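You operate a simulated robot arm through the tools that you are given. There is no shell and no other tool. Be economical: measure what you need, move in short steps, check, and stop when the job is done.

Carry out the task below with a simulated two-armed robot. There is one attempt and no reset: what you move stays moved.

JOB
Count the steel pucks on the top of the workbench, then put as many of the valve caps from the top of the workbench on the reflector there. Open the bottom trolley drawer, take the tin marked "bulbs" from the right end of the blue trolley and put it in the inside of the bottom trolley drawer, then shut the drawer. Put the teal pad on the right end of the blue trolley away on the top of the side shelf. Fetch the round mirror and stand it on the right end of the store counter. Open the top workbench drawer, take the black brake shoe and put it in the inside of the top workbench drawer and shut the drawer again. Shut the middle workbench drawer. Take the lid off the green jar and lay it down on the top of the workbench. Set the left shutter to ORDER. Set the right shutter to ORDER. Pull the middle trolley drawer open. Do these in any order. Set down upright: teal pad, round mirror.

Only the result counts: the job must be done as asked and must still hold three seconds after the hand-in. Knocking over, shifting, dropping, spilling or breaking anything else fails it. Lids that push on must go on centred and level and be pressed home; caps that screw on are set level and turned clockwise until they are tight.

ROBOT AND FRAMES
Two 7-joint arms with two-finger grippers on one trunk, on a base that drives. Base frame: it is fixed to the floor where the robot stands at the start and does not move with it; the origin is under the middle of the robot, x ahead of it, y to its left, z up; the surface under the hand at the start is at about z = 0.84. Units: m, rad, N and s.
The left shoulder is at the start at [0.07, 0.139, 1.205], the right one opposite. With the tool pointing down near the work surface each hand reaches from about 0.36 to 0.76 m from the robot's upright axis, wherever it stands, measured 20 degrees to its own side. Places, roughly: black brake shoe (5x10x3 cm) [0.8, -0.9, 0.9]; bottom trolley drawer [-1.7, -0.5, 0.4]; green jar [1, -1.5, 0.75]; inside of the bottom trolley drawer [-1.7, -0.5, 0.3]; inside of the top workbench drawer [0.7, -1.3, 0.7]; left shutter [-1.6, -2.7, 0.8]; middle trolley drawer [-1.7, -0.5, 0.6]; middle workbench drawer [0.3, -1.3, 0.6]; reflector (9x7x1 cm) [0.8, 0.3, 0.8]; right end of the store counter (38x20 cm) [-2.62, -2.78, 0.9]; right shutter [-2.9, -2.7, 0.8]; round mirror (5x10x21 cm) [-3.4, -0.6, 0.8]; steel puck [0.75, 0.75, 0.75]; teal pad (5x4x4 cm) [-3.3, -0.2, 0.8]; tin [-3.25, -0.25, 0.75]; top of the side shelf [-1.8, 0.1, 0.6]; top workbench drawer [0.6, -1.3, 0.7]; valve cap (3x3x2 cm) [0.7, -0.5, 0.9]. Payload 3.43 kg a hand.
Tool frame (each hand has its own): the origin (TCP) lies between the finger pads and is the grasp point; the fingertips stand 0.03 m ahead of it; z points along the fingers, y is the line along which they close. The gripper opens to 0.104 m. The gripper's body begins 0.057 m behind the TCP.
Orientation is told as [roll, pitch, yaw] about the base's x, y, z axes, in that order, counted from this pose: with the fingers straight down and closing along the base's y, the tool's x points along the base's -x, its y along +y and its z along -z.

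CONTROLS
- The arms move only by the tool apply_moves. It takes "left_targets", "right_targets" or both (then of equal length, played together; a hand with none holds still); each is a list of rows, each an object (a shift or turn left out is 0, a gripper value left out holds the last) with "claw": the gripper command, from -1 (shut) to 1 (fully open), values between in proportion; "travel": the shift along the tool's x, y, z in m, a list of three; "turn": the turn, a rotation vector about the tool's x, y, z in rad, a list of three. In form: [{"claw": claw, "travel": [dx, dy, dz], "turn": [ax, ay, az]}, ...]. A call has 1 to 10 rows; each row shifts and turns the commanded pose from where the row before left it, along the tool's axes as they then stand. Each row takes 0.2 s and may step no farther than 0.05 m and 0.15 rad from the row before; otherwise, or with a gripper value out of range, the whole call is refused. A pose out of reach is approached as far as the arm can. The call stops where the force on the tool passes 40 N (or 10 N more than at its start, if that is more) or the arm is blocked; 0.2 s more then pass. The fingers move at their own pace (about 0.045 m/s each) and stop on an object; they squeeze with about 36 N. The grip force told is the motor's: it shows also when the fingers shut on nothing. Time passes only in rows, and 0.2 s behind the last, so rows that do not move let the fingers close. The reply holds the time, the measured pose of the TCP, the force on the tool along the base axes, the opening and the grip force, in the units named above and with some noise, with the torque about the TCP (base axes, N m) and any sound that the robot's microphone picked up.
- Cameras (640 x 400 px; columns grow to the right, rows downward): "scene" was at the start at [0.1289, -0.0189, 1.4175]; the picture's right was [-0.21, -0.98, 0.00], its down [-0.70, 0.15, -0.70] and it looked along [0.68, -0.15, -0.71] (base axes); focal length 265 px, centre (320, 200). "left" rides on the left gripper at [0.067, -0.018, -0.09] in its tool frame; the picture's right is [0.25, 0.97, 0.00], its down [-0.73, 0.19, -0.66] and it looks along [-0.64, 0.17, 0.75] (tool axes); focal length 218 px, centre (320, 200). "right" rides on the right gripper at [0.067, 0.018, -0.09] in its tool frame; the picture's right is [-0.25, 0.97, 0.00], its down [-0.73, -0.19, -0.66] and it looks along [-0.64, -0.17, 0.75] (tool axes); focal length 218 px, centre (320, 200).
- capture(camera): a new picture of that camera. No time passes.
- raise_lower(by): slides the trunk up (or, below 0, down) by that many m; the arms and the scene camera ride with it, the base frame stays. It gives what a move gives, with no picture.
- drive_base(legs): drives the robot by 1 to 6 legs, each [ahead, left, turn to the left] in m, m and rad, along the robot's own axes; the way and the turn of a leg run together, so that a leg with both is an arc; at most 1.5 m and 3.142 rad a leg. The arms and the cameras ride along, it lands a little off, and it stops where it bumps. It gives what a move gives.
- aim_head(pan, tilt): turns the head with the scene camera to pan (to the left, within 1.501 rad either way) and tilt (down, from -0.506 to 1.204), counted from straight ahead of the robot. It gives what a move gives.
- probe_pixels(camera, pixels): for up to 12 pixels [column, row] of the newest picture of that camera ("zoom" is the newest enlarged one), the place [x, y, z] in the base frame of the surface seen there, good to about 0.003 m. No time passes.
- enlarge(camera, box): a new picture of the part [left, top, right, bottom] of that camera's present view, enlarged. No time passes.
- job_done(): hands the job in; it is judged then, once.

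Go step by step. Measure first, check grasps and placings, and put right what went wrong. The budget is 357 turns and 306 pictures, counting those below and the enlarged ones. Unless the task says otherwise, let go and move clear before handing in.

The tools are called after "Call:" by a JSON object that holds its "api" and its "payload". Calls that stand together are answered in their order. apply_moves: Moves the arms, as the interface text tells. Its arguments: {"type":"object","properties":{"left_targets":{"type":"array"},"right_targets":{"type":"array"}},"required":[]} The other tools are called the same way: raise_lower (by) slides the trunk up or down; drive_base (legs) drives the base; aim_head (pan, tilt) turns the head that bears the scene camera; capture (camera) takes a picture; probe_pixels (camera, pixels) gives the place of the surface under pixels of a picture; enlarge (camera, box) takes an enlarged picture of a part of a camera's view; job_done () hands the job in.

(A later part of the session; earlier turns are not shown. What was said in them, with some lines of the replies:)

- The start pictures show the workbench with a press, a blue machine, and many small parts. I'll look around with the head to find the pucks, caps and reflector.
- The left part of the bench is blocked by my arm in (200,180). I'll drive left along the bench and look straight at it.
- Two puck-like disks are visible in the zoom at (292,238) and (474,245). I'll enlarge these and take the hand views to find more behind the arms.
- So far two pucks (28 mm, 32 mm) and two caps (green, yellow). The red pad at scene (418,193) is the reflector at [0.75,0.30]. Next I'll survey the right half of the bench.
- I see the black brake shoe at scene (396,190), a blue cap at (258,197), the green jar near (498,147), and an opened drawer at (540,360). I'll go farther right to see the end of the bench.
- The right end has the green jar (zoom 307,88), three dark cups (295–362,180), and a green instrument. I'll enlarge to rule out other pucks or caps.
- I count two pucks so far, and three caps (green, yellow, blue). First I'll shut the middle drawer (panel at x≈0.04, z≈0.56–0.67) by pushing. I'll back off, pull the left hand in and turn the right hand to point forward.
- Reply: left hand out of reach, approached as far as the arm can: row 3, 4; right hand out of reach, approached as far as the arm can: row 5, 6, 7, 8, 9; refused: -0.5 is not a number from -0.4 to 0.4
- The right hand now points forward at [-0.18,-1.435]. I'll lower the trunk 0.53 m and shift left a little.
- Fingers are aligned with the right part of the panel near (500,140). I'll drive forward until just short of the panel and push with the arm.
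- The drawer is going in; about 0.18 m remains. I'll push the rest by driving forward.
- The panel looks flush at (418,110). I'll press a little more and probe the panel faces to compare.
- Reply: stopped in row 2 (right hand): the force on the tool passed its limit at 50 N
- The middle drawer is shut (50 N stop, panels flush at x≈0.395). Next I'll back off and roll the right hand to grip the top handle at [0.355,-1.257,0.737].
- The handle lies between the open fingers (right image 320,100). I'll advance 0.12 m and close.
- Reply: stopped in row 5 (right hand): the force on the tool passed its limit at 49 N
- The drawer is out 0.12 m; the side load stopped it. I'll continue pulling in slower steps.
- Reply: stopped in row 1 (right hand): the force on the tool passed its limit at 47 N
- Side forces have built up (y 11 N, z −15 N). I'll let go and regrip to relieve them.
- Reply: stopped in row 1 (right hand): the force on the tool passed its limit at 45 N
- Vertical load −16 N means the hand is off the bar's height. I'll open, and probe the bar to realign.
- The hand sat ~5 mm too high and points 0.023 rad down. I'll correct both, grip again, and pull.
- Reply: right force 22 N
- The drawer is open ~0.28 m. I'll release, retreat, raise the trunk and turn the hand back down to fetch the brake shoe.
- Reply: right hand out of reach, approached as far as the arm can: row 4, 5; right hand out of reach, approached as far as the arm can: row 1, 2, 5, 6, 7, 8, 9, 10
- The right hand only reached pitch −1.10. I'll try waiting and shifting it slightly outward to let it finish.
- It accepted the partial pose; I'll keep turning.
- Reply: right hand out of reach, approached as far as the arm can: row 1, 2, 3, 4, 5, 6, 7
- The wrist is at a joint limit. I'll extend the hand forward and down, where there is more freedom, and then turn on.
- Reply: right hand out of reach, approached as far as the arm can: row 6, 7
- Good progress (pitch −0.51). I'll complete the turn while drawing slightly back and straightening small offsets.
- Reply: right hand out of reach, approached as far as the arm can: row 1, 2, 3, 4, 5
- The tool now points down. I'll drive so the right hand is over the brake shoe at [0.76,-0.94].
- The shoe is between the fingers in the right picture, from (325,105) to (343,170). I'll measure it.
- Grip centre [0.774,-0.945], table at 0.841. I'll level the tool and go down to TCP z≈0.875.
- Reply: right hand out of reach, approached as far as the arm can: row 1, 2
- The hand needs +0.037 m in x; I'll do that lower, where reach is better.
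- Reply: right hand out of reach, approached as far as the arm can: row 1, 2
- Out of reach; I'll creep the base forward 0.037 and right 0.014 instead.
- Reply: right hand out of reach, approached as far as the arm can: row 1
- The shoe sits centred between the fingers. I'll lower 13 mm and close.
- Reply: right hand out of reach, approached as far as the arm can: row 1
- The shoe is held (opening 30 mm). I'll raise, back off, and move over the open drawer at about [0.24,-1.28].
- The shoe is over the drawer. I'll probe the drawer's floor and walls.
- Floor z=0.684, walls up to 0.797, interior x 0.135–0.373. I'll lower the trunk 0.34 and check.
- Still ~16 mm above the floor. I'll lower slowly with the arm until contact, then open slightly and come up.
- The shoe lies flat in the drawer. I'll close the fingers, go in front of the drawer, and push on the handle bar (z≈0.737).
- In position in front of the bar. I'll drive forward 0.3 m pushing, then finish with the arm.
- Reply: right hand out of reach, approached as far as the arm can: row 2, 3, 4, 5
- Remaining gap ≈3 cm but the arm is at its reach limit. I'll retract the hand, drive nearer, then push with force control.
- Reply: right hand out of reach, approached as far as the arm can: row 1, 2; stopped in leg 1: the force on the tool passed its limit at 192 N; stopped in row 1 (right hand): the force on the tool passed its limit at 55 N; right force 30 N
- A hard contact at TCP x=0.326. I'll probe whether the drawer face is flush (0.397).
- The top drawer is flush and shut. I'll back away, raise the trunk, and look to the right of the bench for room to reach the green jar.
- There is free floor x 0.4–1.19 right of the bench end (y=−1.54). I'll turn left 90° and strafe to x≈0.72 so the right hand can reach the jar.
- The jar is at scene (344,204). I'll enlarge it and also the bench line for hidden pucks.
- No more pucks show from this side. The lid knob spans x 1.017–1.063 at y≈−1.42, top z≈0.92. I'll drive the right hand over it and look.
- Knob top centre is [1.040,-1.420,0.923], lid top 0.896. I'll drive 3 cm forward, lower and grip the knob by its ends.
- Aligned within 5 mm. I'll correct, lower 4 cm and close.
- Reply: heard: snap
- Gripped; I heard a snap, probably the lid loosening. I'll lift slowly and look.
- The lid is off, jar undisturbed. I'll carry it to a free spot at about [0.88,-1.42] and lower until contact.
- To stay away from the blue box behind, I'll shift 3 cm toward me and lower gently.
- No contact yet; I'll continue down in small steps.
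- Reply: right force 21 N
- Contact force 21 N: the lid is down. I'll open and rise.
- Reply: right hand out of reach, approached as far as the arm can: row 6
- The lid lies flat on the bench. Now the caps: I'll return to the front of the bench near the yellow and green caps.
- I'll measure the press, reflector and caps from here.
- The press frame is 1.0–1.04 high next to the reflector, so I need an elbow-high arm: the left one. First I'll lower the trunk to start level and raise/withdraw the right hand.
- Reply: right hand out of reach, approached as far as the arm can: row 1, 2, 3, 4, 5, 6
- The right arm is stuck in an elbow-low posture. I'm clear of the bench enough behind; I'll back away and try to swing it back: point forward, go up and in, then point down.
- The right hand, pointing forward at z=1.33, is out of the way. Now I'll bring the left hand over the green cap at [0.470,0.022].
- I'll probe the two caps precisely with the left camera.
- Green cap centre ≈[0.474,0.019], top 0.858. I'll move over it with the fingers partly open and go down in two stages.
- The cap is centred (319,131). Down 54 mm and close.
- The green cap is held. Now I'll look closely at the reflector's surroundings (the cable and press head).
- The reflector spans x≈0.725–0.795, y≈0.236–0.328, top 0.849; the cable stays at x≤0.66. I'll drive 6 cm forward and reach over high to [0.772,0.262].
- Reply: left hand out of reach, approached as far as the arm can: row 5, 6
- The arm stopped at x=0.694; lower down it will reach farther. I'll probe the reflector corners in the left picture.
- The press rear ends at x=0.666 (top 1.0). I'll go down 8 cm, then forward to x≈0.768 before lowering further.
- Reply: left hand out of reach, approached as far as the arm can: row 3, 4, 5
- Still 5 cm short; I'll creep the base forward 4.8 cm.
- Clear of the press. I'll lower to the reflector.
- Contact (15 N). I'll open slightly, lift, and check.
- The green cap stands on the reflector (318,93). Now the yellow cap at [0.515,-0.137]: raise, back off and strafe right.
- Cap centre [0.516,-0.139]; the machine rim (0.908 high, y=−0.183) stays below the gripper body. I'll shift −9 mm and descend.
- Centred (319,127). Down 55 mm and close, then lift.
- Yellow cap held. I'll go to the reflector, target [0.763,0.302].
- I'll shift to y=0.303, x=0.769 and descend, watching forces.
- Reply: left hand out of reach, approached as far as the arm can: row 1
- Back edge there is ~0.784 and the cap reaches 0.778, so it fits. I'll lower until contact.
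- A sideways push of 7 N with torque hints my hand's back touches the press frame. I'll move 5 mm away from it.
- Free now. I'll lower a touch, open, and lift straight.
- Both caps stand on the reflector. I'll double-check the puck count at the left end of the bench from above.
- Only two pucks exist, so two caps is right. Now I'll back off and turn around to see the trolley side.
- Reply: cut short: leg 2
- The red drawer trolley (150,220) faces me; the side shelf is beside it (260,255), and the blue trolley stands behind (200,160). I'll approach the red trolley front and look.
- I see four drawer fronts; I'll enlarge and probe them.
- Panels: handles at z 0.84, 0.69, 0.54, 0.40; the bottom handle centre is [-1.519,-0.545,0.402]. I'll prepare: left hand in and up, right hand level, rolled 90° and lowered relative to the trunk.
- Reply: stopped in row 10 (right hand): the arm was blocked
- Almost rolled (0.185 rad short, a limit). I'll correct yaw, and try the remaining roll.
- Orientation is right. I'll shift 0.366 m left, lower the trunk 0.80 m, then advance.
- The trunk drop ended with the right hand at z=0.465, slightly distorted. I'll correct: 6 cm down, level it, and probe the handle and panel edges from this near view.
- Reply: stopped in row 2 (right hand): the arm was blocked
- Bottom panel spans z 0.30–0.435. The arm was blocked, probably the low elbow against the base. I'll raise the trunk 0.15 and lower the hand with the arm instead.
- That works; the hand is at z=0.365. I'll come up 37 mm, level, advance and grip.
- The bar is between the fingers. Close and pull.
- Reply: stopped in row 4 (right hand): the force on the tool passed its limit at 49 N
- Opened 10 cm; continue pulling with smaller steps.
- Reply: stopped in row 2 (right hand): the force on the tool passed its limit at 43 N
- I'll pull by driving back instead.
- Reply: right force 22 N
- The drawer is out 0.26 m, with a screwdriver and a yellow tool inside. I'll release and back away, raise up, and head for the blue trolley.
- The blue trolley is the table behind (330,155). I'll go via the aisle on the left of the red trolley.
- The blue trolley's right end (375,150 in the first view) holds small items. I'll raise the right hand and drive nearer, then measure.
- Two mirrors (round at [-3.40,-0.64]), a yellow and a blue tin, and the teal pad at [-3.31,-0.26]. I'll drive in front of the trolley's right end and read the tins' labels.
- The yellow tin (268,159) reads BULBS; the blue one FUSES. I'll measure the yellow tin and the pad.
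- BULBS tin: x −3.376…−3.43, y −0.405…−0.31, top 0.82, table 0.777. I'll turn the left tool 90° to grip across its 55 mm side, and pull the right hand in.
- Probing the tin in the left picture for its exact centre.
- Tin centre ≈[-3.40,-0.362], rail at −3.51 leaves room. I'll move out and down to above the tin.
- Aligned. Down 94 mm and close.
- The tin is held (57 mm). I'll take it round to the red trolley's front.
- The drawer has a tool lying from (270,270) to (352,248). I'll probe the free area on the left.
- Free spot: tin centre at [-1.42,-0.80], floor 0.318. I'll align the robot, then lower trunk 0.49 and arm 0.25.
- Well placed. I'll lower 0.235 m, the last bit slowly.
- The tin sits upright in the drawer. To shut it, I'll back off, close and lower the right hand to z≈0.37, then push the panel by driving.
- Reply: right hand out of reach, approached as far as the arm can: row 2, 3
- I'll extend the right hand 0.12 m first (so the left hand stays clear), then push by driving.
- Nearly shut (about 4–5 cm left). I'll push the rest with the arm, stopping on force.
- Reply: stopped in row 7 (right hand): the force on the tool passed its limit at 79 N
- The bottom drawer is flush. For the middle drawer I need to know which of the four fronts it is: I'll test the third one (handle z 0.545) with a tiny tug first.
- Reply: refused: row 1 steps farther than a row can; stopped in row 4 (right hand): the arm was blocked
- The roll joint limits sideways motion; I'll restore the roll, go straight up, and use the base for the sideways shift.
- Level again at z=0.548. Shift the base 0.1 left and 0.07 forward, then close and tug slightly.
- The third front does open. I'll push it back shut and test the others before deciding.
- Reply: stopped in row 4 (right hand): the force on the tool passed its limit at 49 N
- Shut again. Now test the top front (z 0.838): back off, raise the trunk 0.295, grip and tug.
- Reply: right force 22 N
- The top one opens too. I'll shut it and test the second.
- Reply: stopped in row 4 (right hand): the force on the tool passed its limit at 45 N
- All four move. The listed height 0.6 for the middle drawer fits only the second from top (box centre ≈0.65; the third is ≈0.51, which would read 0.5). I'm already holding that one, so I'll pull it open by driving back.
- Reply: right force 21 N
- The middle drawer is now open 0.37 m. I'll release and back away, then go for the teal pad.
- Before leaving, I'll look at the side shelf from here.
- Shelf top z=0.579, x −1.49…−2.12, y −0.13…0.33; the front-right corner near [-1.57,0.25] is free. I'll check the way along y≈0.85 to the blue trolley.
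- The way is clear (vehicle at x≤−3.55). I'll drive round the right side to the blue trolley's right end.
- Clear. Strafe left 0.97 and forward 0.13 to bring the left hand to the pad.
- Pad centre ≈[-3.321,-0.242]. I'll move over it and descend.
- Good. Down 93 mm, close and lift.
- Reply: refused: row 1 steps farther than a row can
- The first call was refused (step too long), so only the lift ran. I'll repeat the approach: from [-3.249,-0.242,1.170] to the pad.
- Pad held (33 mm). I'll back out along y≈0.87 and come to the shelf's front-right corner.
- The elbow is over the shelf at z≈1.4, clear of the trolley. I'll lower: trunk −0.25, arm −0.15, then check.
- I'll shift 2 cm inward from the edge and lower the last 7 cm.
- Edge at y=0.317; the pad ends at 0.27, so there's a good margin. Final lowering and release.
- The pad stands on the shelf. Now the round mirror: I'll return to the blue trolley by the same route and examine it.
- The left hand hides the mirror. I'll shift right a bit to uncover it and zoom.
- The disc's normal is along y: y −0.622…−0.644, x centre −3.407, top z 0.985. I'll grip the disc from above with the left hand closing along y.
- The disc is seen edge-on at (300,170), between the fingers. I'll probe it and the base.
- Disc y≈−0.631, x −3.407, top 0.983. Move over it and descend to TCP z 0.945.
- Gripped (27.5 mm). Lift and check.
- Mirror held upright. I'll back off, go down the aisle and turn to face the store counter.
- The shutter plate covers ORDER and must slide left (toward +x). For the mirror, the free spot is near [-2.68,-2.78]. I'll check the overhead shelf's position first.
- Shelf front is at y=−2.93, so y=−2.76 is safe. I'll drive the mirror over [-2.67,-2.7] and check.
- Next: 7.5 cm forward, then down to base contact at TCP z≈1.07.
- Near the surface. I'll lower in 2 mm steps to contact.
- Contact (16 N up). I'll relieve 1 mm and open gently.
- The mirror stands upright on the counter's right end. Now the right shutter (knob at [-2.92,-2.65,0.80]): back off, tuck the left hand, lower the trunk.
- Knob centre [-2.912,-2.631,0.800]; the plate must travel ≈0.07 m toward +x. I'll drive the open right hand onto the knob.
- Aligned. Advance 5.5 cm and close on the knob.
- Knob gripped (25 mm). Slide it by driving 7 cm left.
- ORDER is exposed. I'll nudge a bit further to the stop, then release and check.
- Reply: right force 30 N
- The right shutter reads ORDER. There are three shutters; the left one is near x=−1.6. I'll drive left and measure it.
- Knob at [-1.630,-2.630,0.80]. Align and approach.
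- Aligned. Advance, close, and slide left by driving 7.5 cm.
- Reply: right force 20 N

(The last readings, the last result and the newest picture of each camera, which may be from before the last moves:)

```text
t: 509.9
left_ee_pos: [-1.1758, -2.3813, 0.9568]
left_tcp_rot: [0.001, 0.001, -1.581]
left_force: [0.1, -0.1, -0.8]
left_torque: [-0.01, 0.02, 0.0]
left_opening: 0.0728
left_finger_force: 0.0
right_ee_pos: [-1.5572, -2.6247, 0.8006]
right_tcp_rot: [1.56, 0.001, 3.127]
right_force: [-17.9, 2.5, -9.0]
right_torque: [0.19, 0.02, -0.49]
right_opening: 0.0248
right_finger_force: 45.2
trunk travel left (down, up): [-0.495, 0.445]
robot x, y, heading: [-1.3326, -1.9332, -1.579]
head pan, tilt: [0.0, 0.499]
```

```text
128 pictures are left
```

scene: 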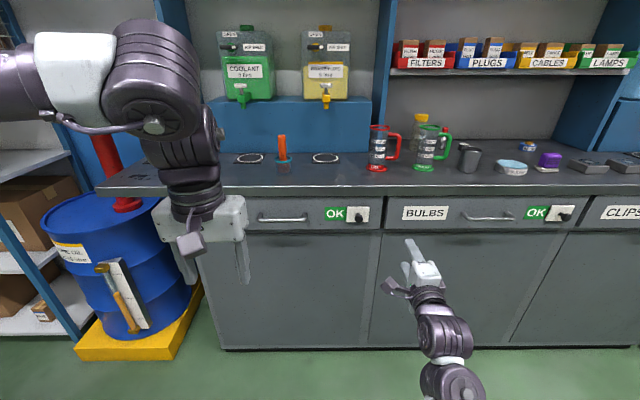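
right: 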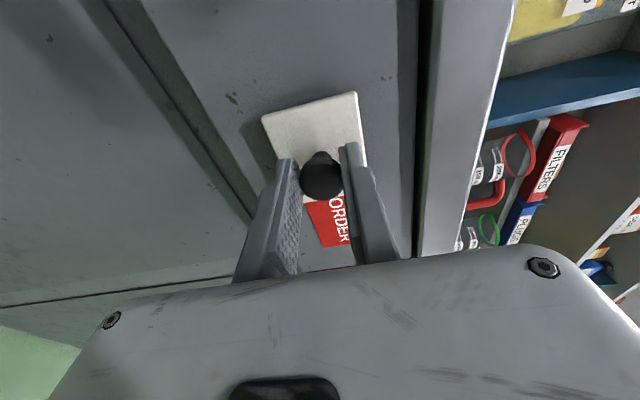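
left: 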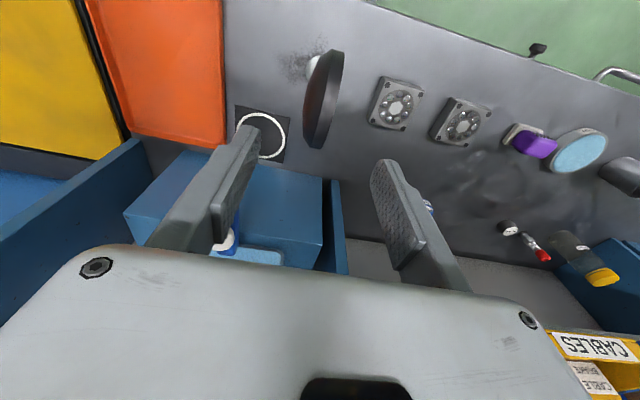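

At the stop (−18 N) with ORDER showing. Release, back off and verify.

Call:
{"api": "apply_moves", "payload": {"right_targets": [{"claw": 0.2}, {}, {}, {"travel": [0, 0, -0.04]}, {"travel": [0, 0, -0.04]}]}}

Call:
{"api": "drive_base", "payload": {"legs": [[-0.25, 0, 0]]}}

Call:
{"api": "capture", "payload": {"camera": "scene"}}

Call:
{"api": "enlarge", "payload": {"camera": "scene", "box": [260, 150, 420, 250]}}

```text
t: 511.1
left_ee_pos: [-1.174, -2.3805, 0.9565]
left_tcp_rot: [-0.001, 0.0, -1.581]
left_force: [-0.6, -0.1, -0.2]
left_torque: [-0.02, -0.01, 0.02]
left_opening: 0.0727
left_finger_force: 0.1
right_ee_pos: [-1.554, -2.5434, 0.8031]
right_tcp_rot: [1.563, 0.0, 3.13]
right_force: [0.2, -0.1, -1.0]
right_torque: [0.0, 0.0, 0.02]
right_opening: 0.0626
right_finger_force: 0.0
trunk travel left (down, up): [-0.495, 0.445]
robot x, y, heading: [-1.3312, -1.9309, -1.577]
head pan, tilt: [0.0, 0.499]
```

```text
t: 512.9
left_ee_pos: [-1.17, -2.1319, 0.9562]
left_tcp_rot: [-0.003, -0.001, -1.577]
left_force: [0.1, 0.3, -0.7]
left_torque: [0.01, 0.01, -0.05]
left_opening: 0.0726
left_finger_force: 0.1
right_ee_pos: [-1.5484, -2.2962, 0.8015]
right_tcp_rot: [1.563, -0.002, 3.133]
right_force: [-0.3, 0.6, 0.7]
right_torque: [-0.01, -0.02, 0.02]
right_opening: 0.0625
right_finger_force: 0.1
trunk travel left (down, up): [-0.495, 0.445]
robot x, y, heading: [-1.3287, -1.6803, -1.571]
head pan, tilt: [0.0, 0.499]
```

```text
127 pictures are left
```

scene: 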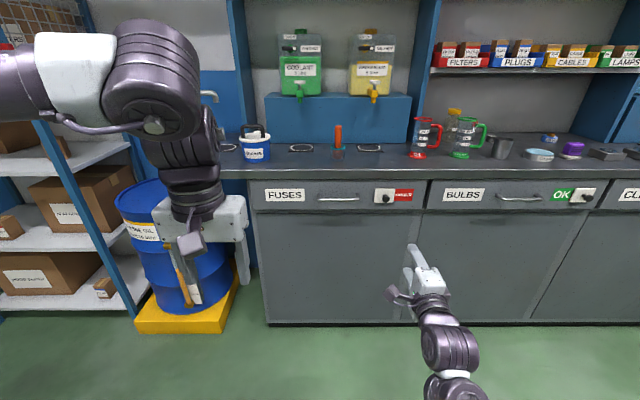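

```text
4.00 times, centred on (340, 200) of scene
```

zoom: 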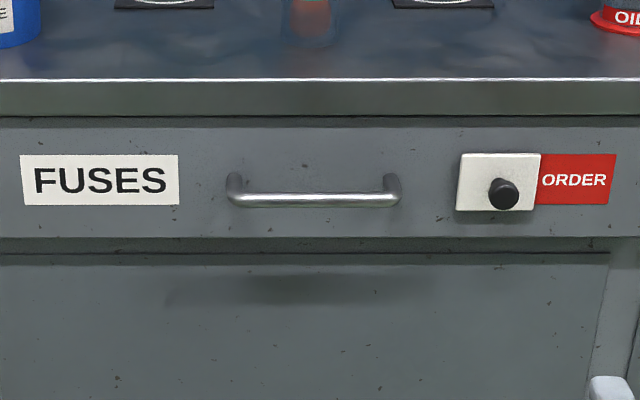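

Both shutters read ORDER. For a last check I'll look at the trolley and the bench from the aisle.

Call:
{"api": "raise_lower", "payload": {"by": 0.3}}

Call:
{"api": "drive_base", "payload": {"legs": [[0, 0, 1.57], [0.75, 0, 0], [0, 0.9, 0]]}}

Call:
{"api": "aim_head", "payload": {"pan": 0.3, "tilt": 0.5}}

Call:
{"api": "capture", "payload": {"camera": "scene"}}

Call:
{"api": "enlarge", "payload": {"camera": "scene", "box": [120, 120, 440, 320]}}

```text
t: 515.9
left_ee_pos: [-1.1696, -2.132, 1.2557]
left_tcp_rot: [-0.004, 0.001, -1.576]
left_force: [-0.2, 0.6, -0.6]
left_torque: [-0.03, 0.02, 0.0]
left_opening: 0.0728
left_finger_force: 0.1
right_ee_pos: [-1.5482, -2.298, 1.1018]
right_tcp_rot: [1.562, -0.002, 3.134]
right_force: [0.1, 1.1, 0.6]
right_torque: [-0.03, 0.0, 0.01]
right_opening: 0.0624
right_finger_force: 0.1
trunk travel left (down, up): [-0.795, 0.145]
robot x, y, heading: [-1.3263, -1.6838, -1.574]
head pan, tilt: [0.0, 0.499]
```

```text
t: 528.1
left_ee_pos: [-0.0715, -0.6883, 1.2564]
left_tcp_rot: [-0.002, 0.001, -0.062]
left_force: [0.0, -0.2, -0.5]
left_torque: [-0.03, 0.03, -0.04]
left_opening: 0.0727
left_finger_force: 0.1
right_ee_pos: [0.0732, -1.0755, 1.1016]
right_tcp_rot: [1.562, -0.002, -1.636]
right_force: [-0.6, -0.5, 0.5]
right_torque: [0.01, 0.03, -0.01]
right_opening: 0.0628
right_finger_force: 0.1
trunk travel left (down, up): [-0.795, 0.145]
robot x, y, heading: [-0.5308, -0.8181, -0.061]
head pan, tilt: [0.0, 0.499]
```

```text
t: 528.9
left_ee_pos: [-0.0711, -0.6884, 1.2568]
left_tcp_rot: [-0.004, 0.001, -0.064]
left_force: [-0.6, -0.4, 0.6]
left_torque: [0.0, -0.01, -0.02]
left_opening: 0.0731
left_finger_force: 0.1
right_ee_pos: [0.0704, -1.0753, 1.1025]
right_tcp_rot: [1.563, -0.003, -1.636]
right_force: [0.2, 0.4, 0.0]
right_torque: [0.01, 0.0, 0.01]
right_opening: 0.062
right_finger_force: 0.2
trunk travel left (down, up): [-0.795, 0.145]
robot x, y, heading: [-0.5301, -0.8154, -0.062]
head pan, tilt: [0.3, 0.499]
```

```text
125 pictures are left
```

scene: 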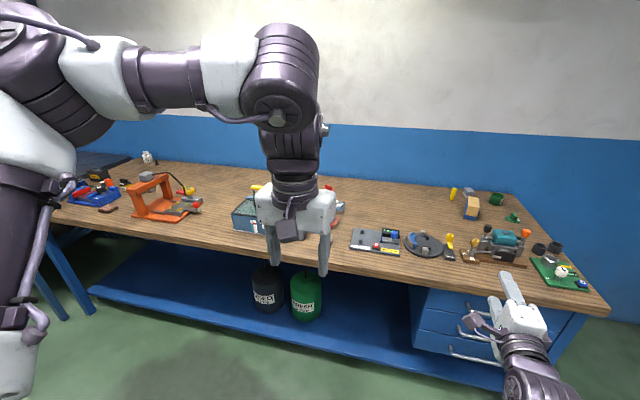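

```text
2.00 times, centred on (280, 220) of scene
```

zoom: 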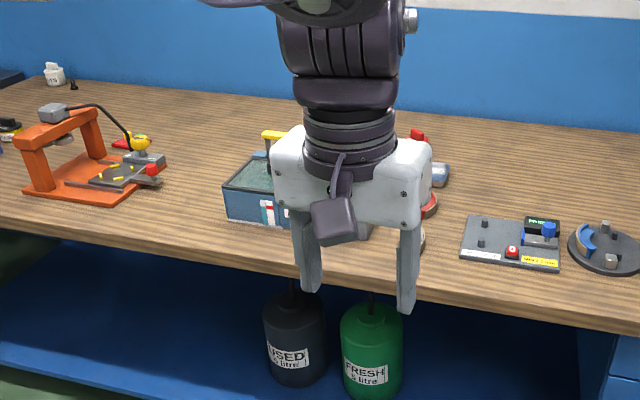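

The bench looks in order. One more view of the reflector and the left end.

Call:
{"api": "drive_base", "payload": {"legs": [[0, 1.1, 0.06]]}}

Call:
{"api": "aim_head", "payload": {"pan": 0.25, "tilt": 0.5}}

Call:
{"api": "capture", "payload": {"camera": "scene"}}

Call:
{"api": "enlarge", "payload": {"camera": "scene", "box": [180, 150, 400, 280]}}

```text
t: 534.5
left_ee_pos: [-0.0638, 0.4479, 1.2548]
left_tcp_rot: [-0.002, 0.001, 0.023]
left_force: [-0.3, 0.5, 0.5]
left_torque: [0.01, -0.01, 0.01]
left_opening: 0.0727
left_finger_force: 0.1
right_ee_pos: [0.1121, 0.073, 1.1024]
right_tcp_rot: [1.562, -0.001, -1.553]
right_force: [0.4, 0.3, -0.3]
right_torque: [0.01, -0.01, -0.02]
right_opening: 0.0625
right_finger_force: 0.0
trunk travel left (down, up): [-0.795, 0.145]
robot x, y, heading: [-0.5092, 0.2789, 0.023]
head pan, tilt: [0.3, 0.499]
```

```text
t: 535.1
left_ee_pos: [-0.0638, 0.4472, 1.2561]
left_tcp_rot: [-0.003, 0.002, 0.021]
left_force: [0.1, 0.6, -1.1]
left_torque: [0.02, -0.02, -0.01]
left_opening: 0.0727
left_finger_force: 0.1
right_ee_pos: [0.1104, 0.0733, 1.1019]
right_tcp_rot: [1.564, -0.001, -1.553]
right_force: [0.8, -0.8, 0.6]
right_torque: [0.01, -0.01, -0.04]
right_opening: 0.0623
right_finger_force: 0.0
trunk travel left (down, up): [-0.795, 0.145]
robot x, y, heading: [-0.5077, 0.2765, 0.023]
head pan, tilt: [0.25, 0.499]
```

```text
123 pictures are left
```

scene: 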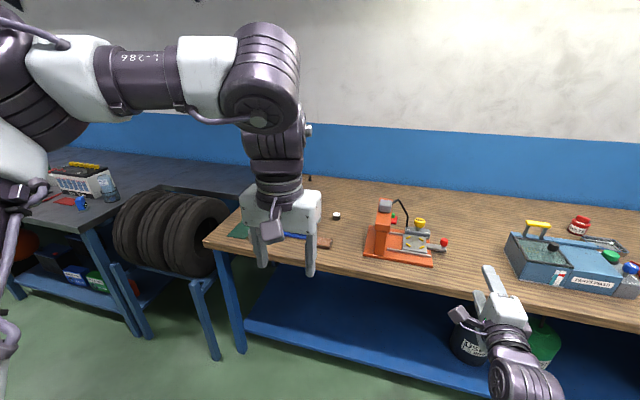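

```text
2.91 times, centred on (290, 215) of scene
```

zoom: 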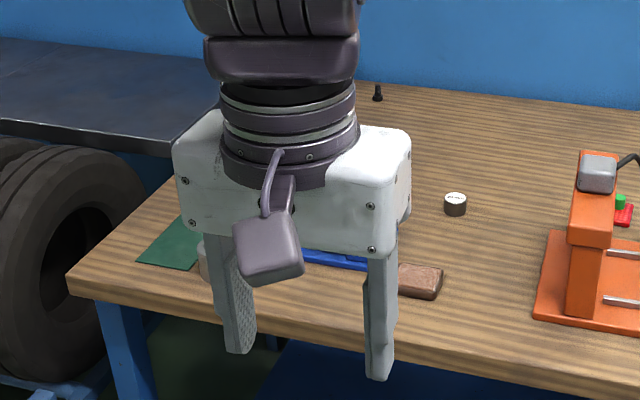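

The green cap is visible on the reflector at zoom (619,203). The yellow one should be hidden behind the press head, where I last saw it standing. Nothing else looks disturbed and both hands are empty and clear, so I'm handing in.

Call:
{"api": "job_done", "payload": {}}

```text
The job is handed in.
```

I've done every item on the list and handed the job in. Two points rest on my judgement:

- **Middle trolley drawer:** the trolley has four drawers, all of which open. I took the second from the top as the middle one because its height fits the one you gave best, and left it open. To find it I pulled the top and third drawers open about 3 cm and pushed them back shut.
- **Caps:** I counted two steel pucks (28 mm and 32 mm), so two caps, green and yellow, are on the reflector. In the last view I could only see the green one. The yellow was most likely hidden behind the press; it was standing when I last saw it.
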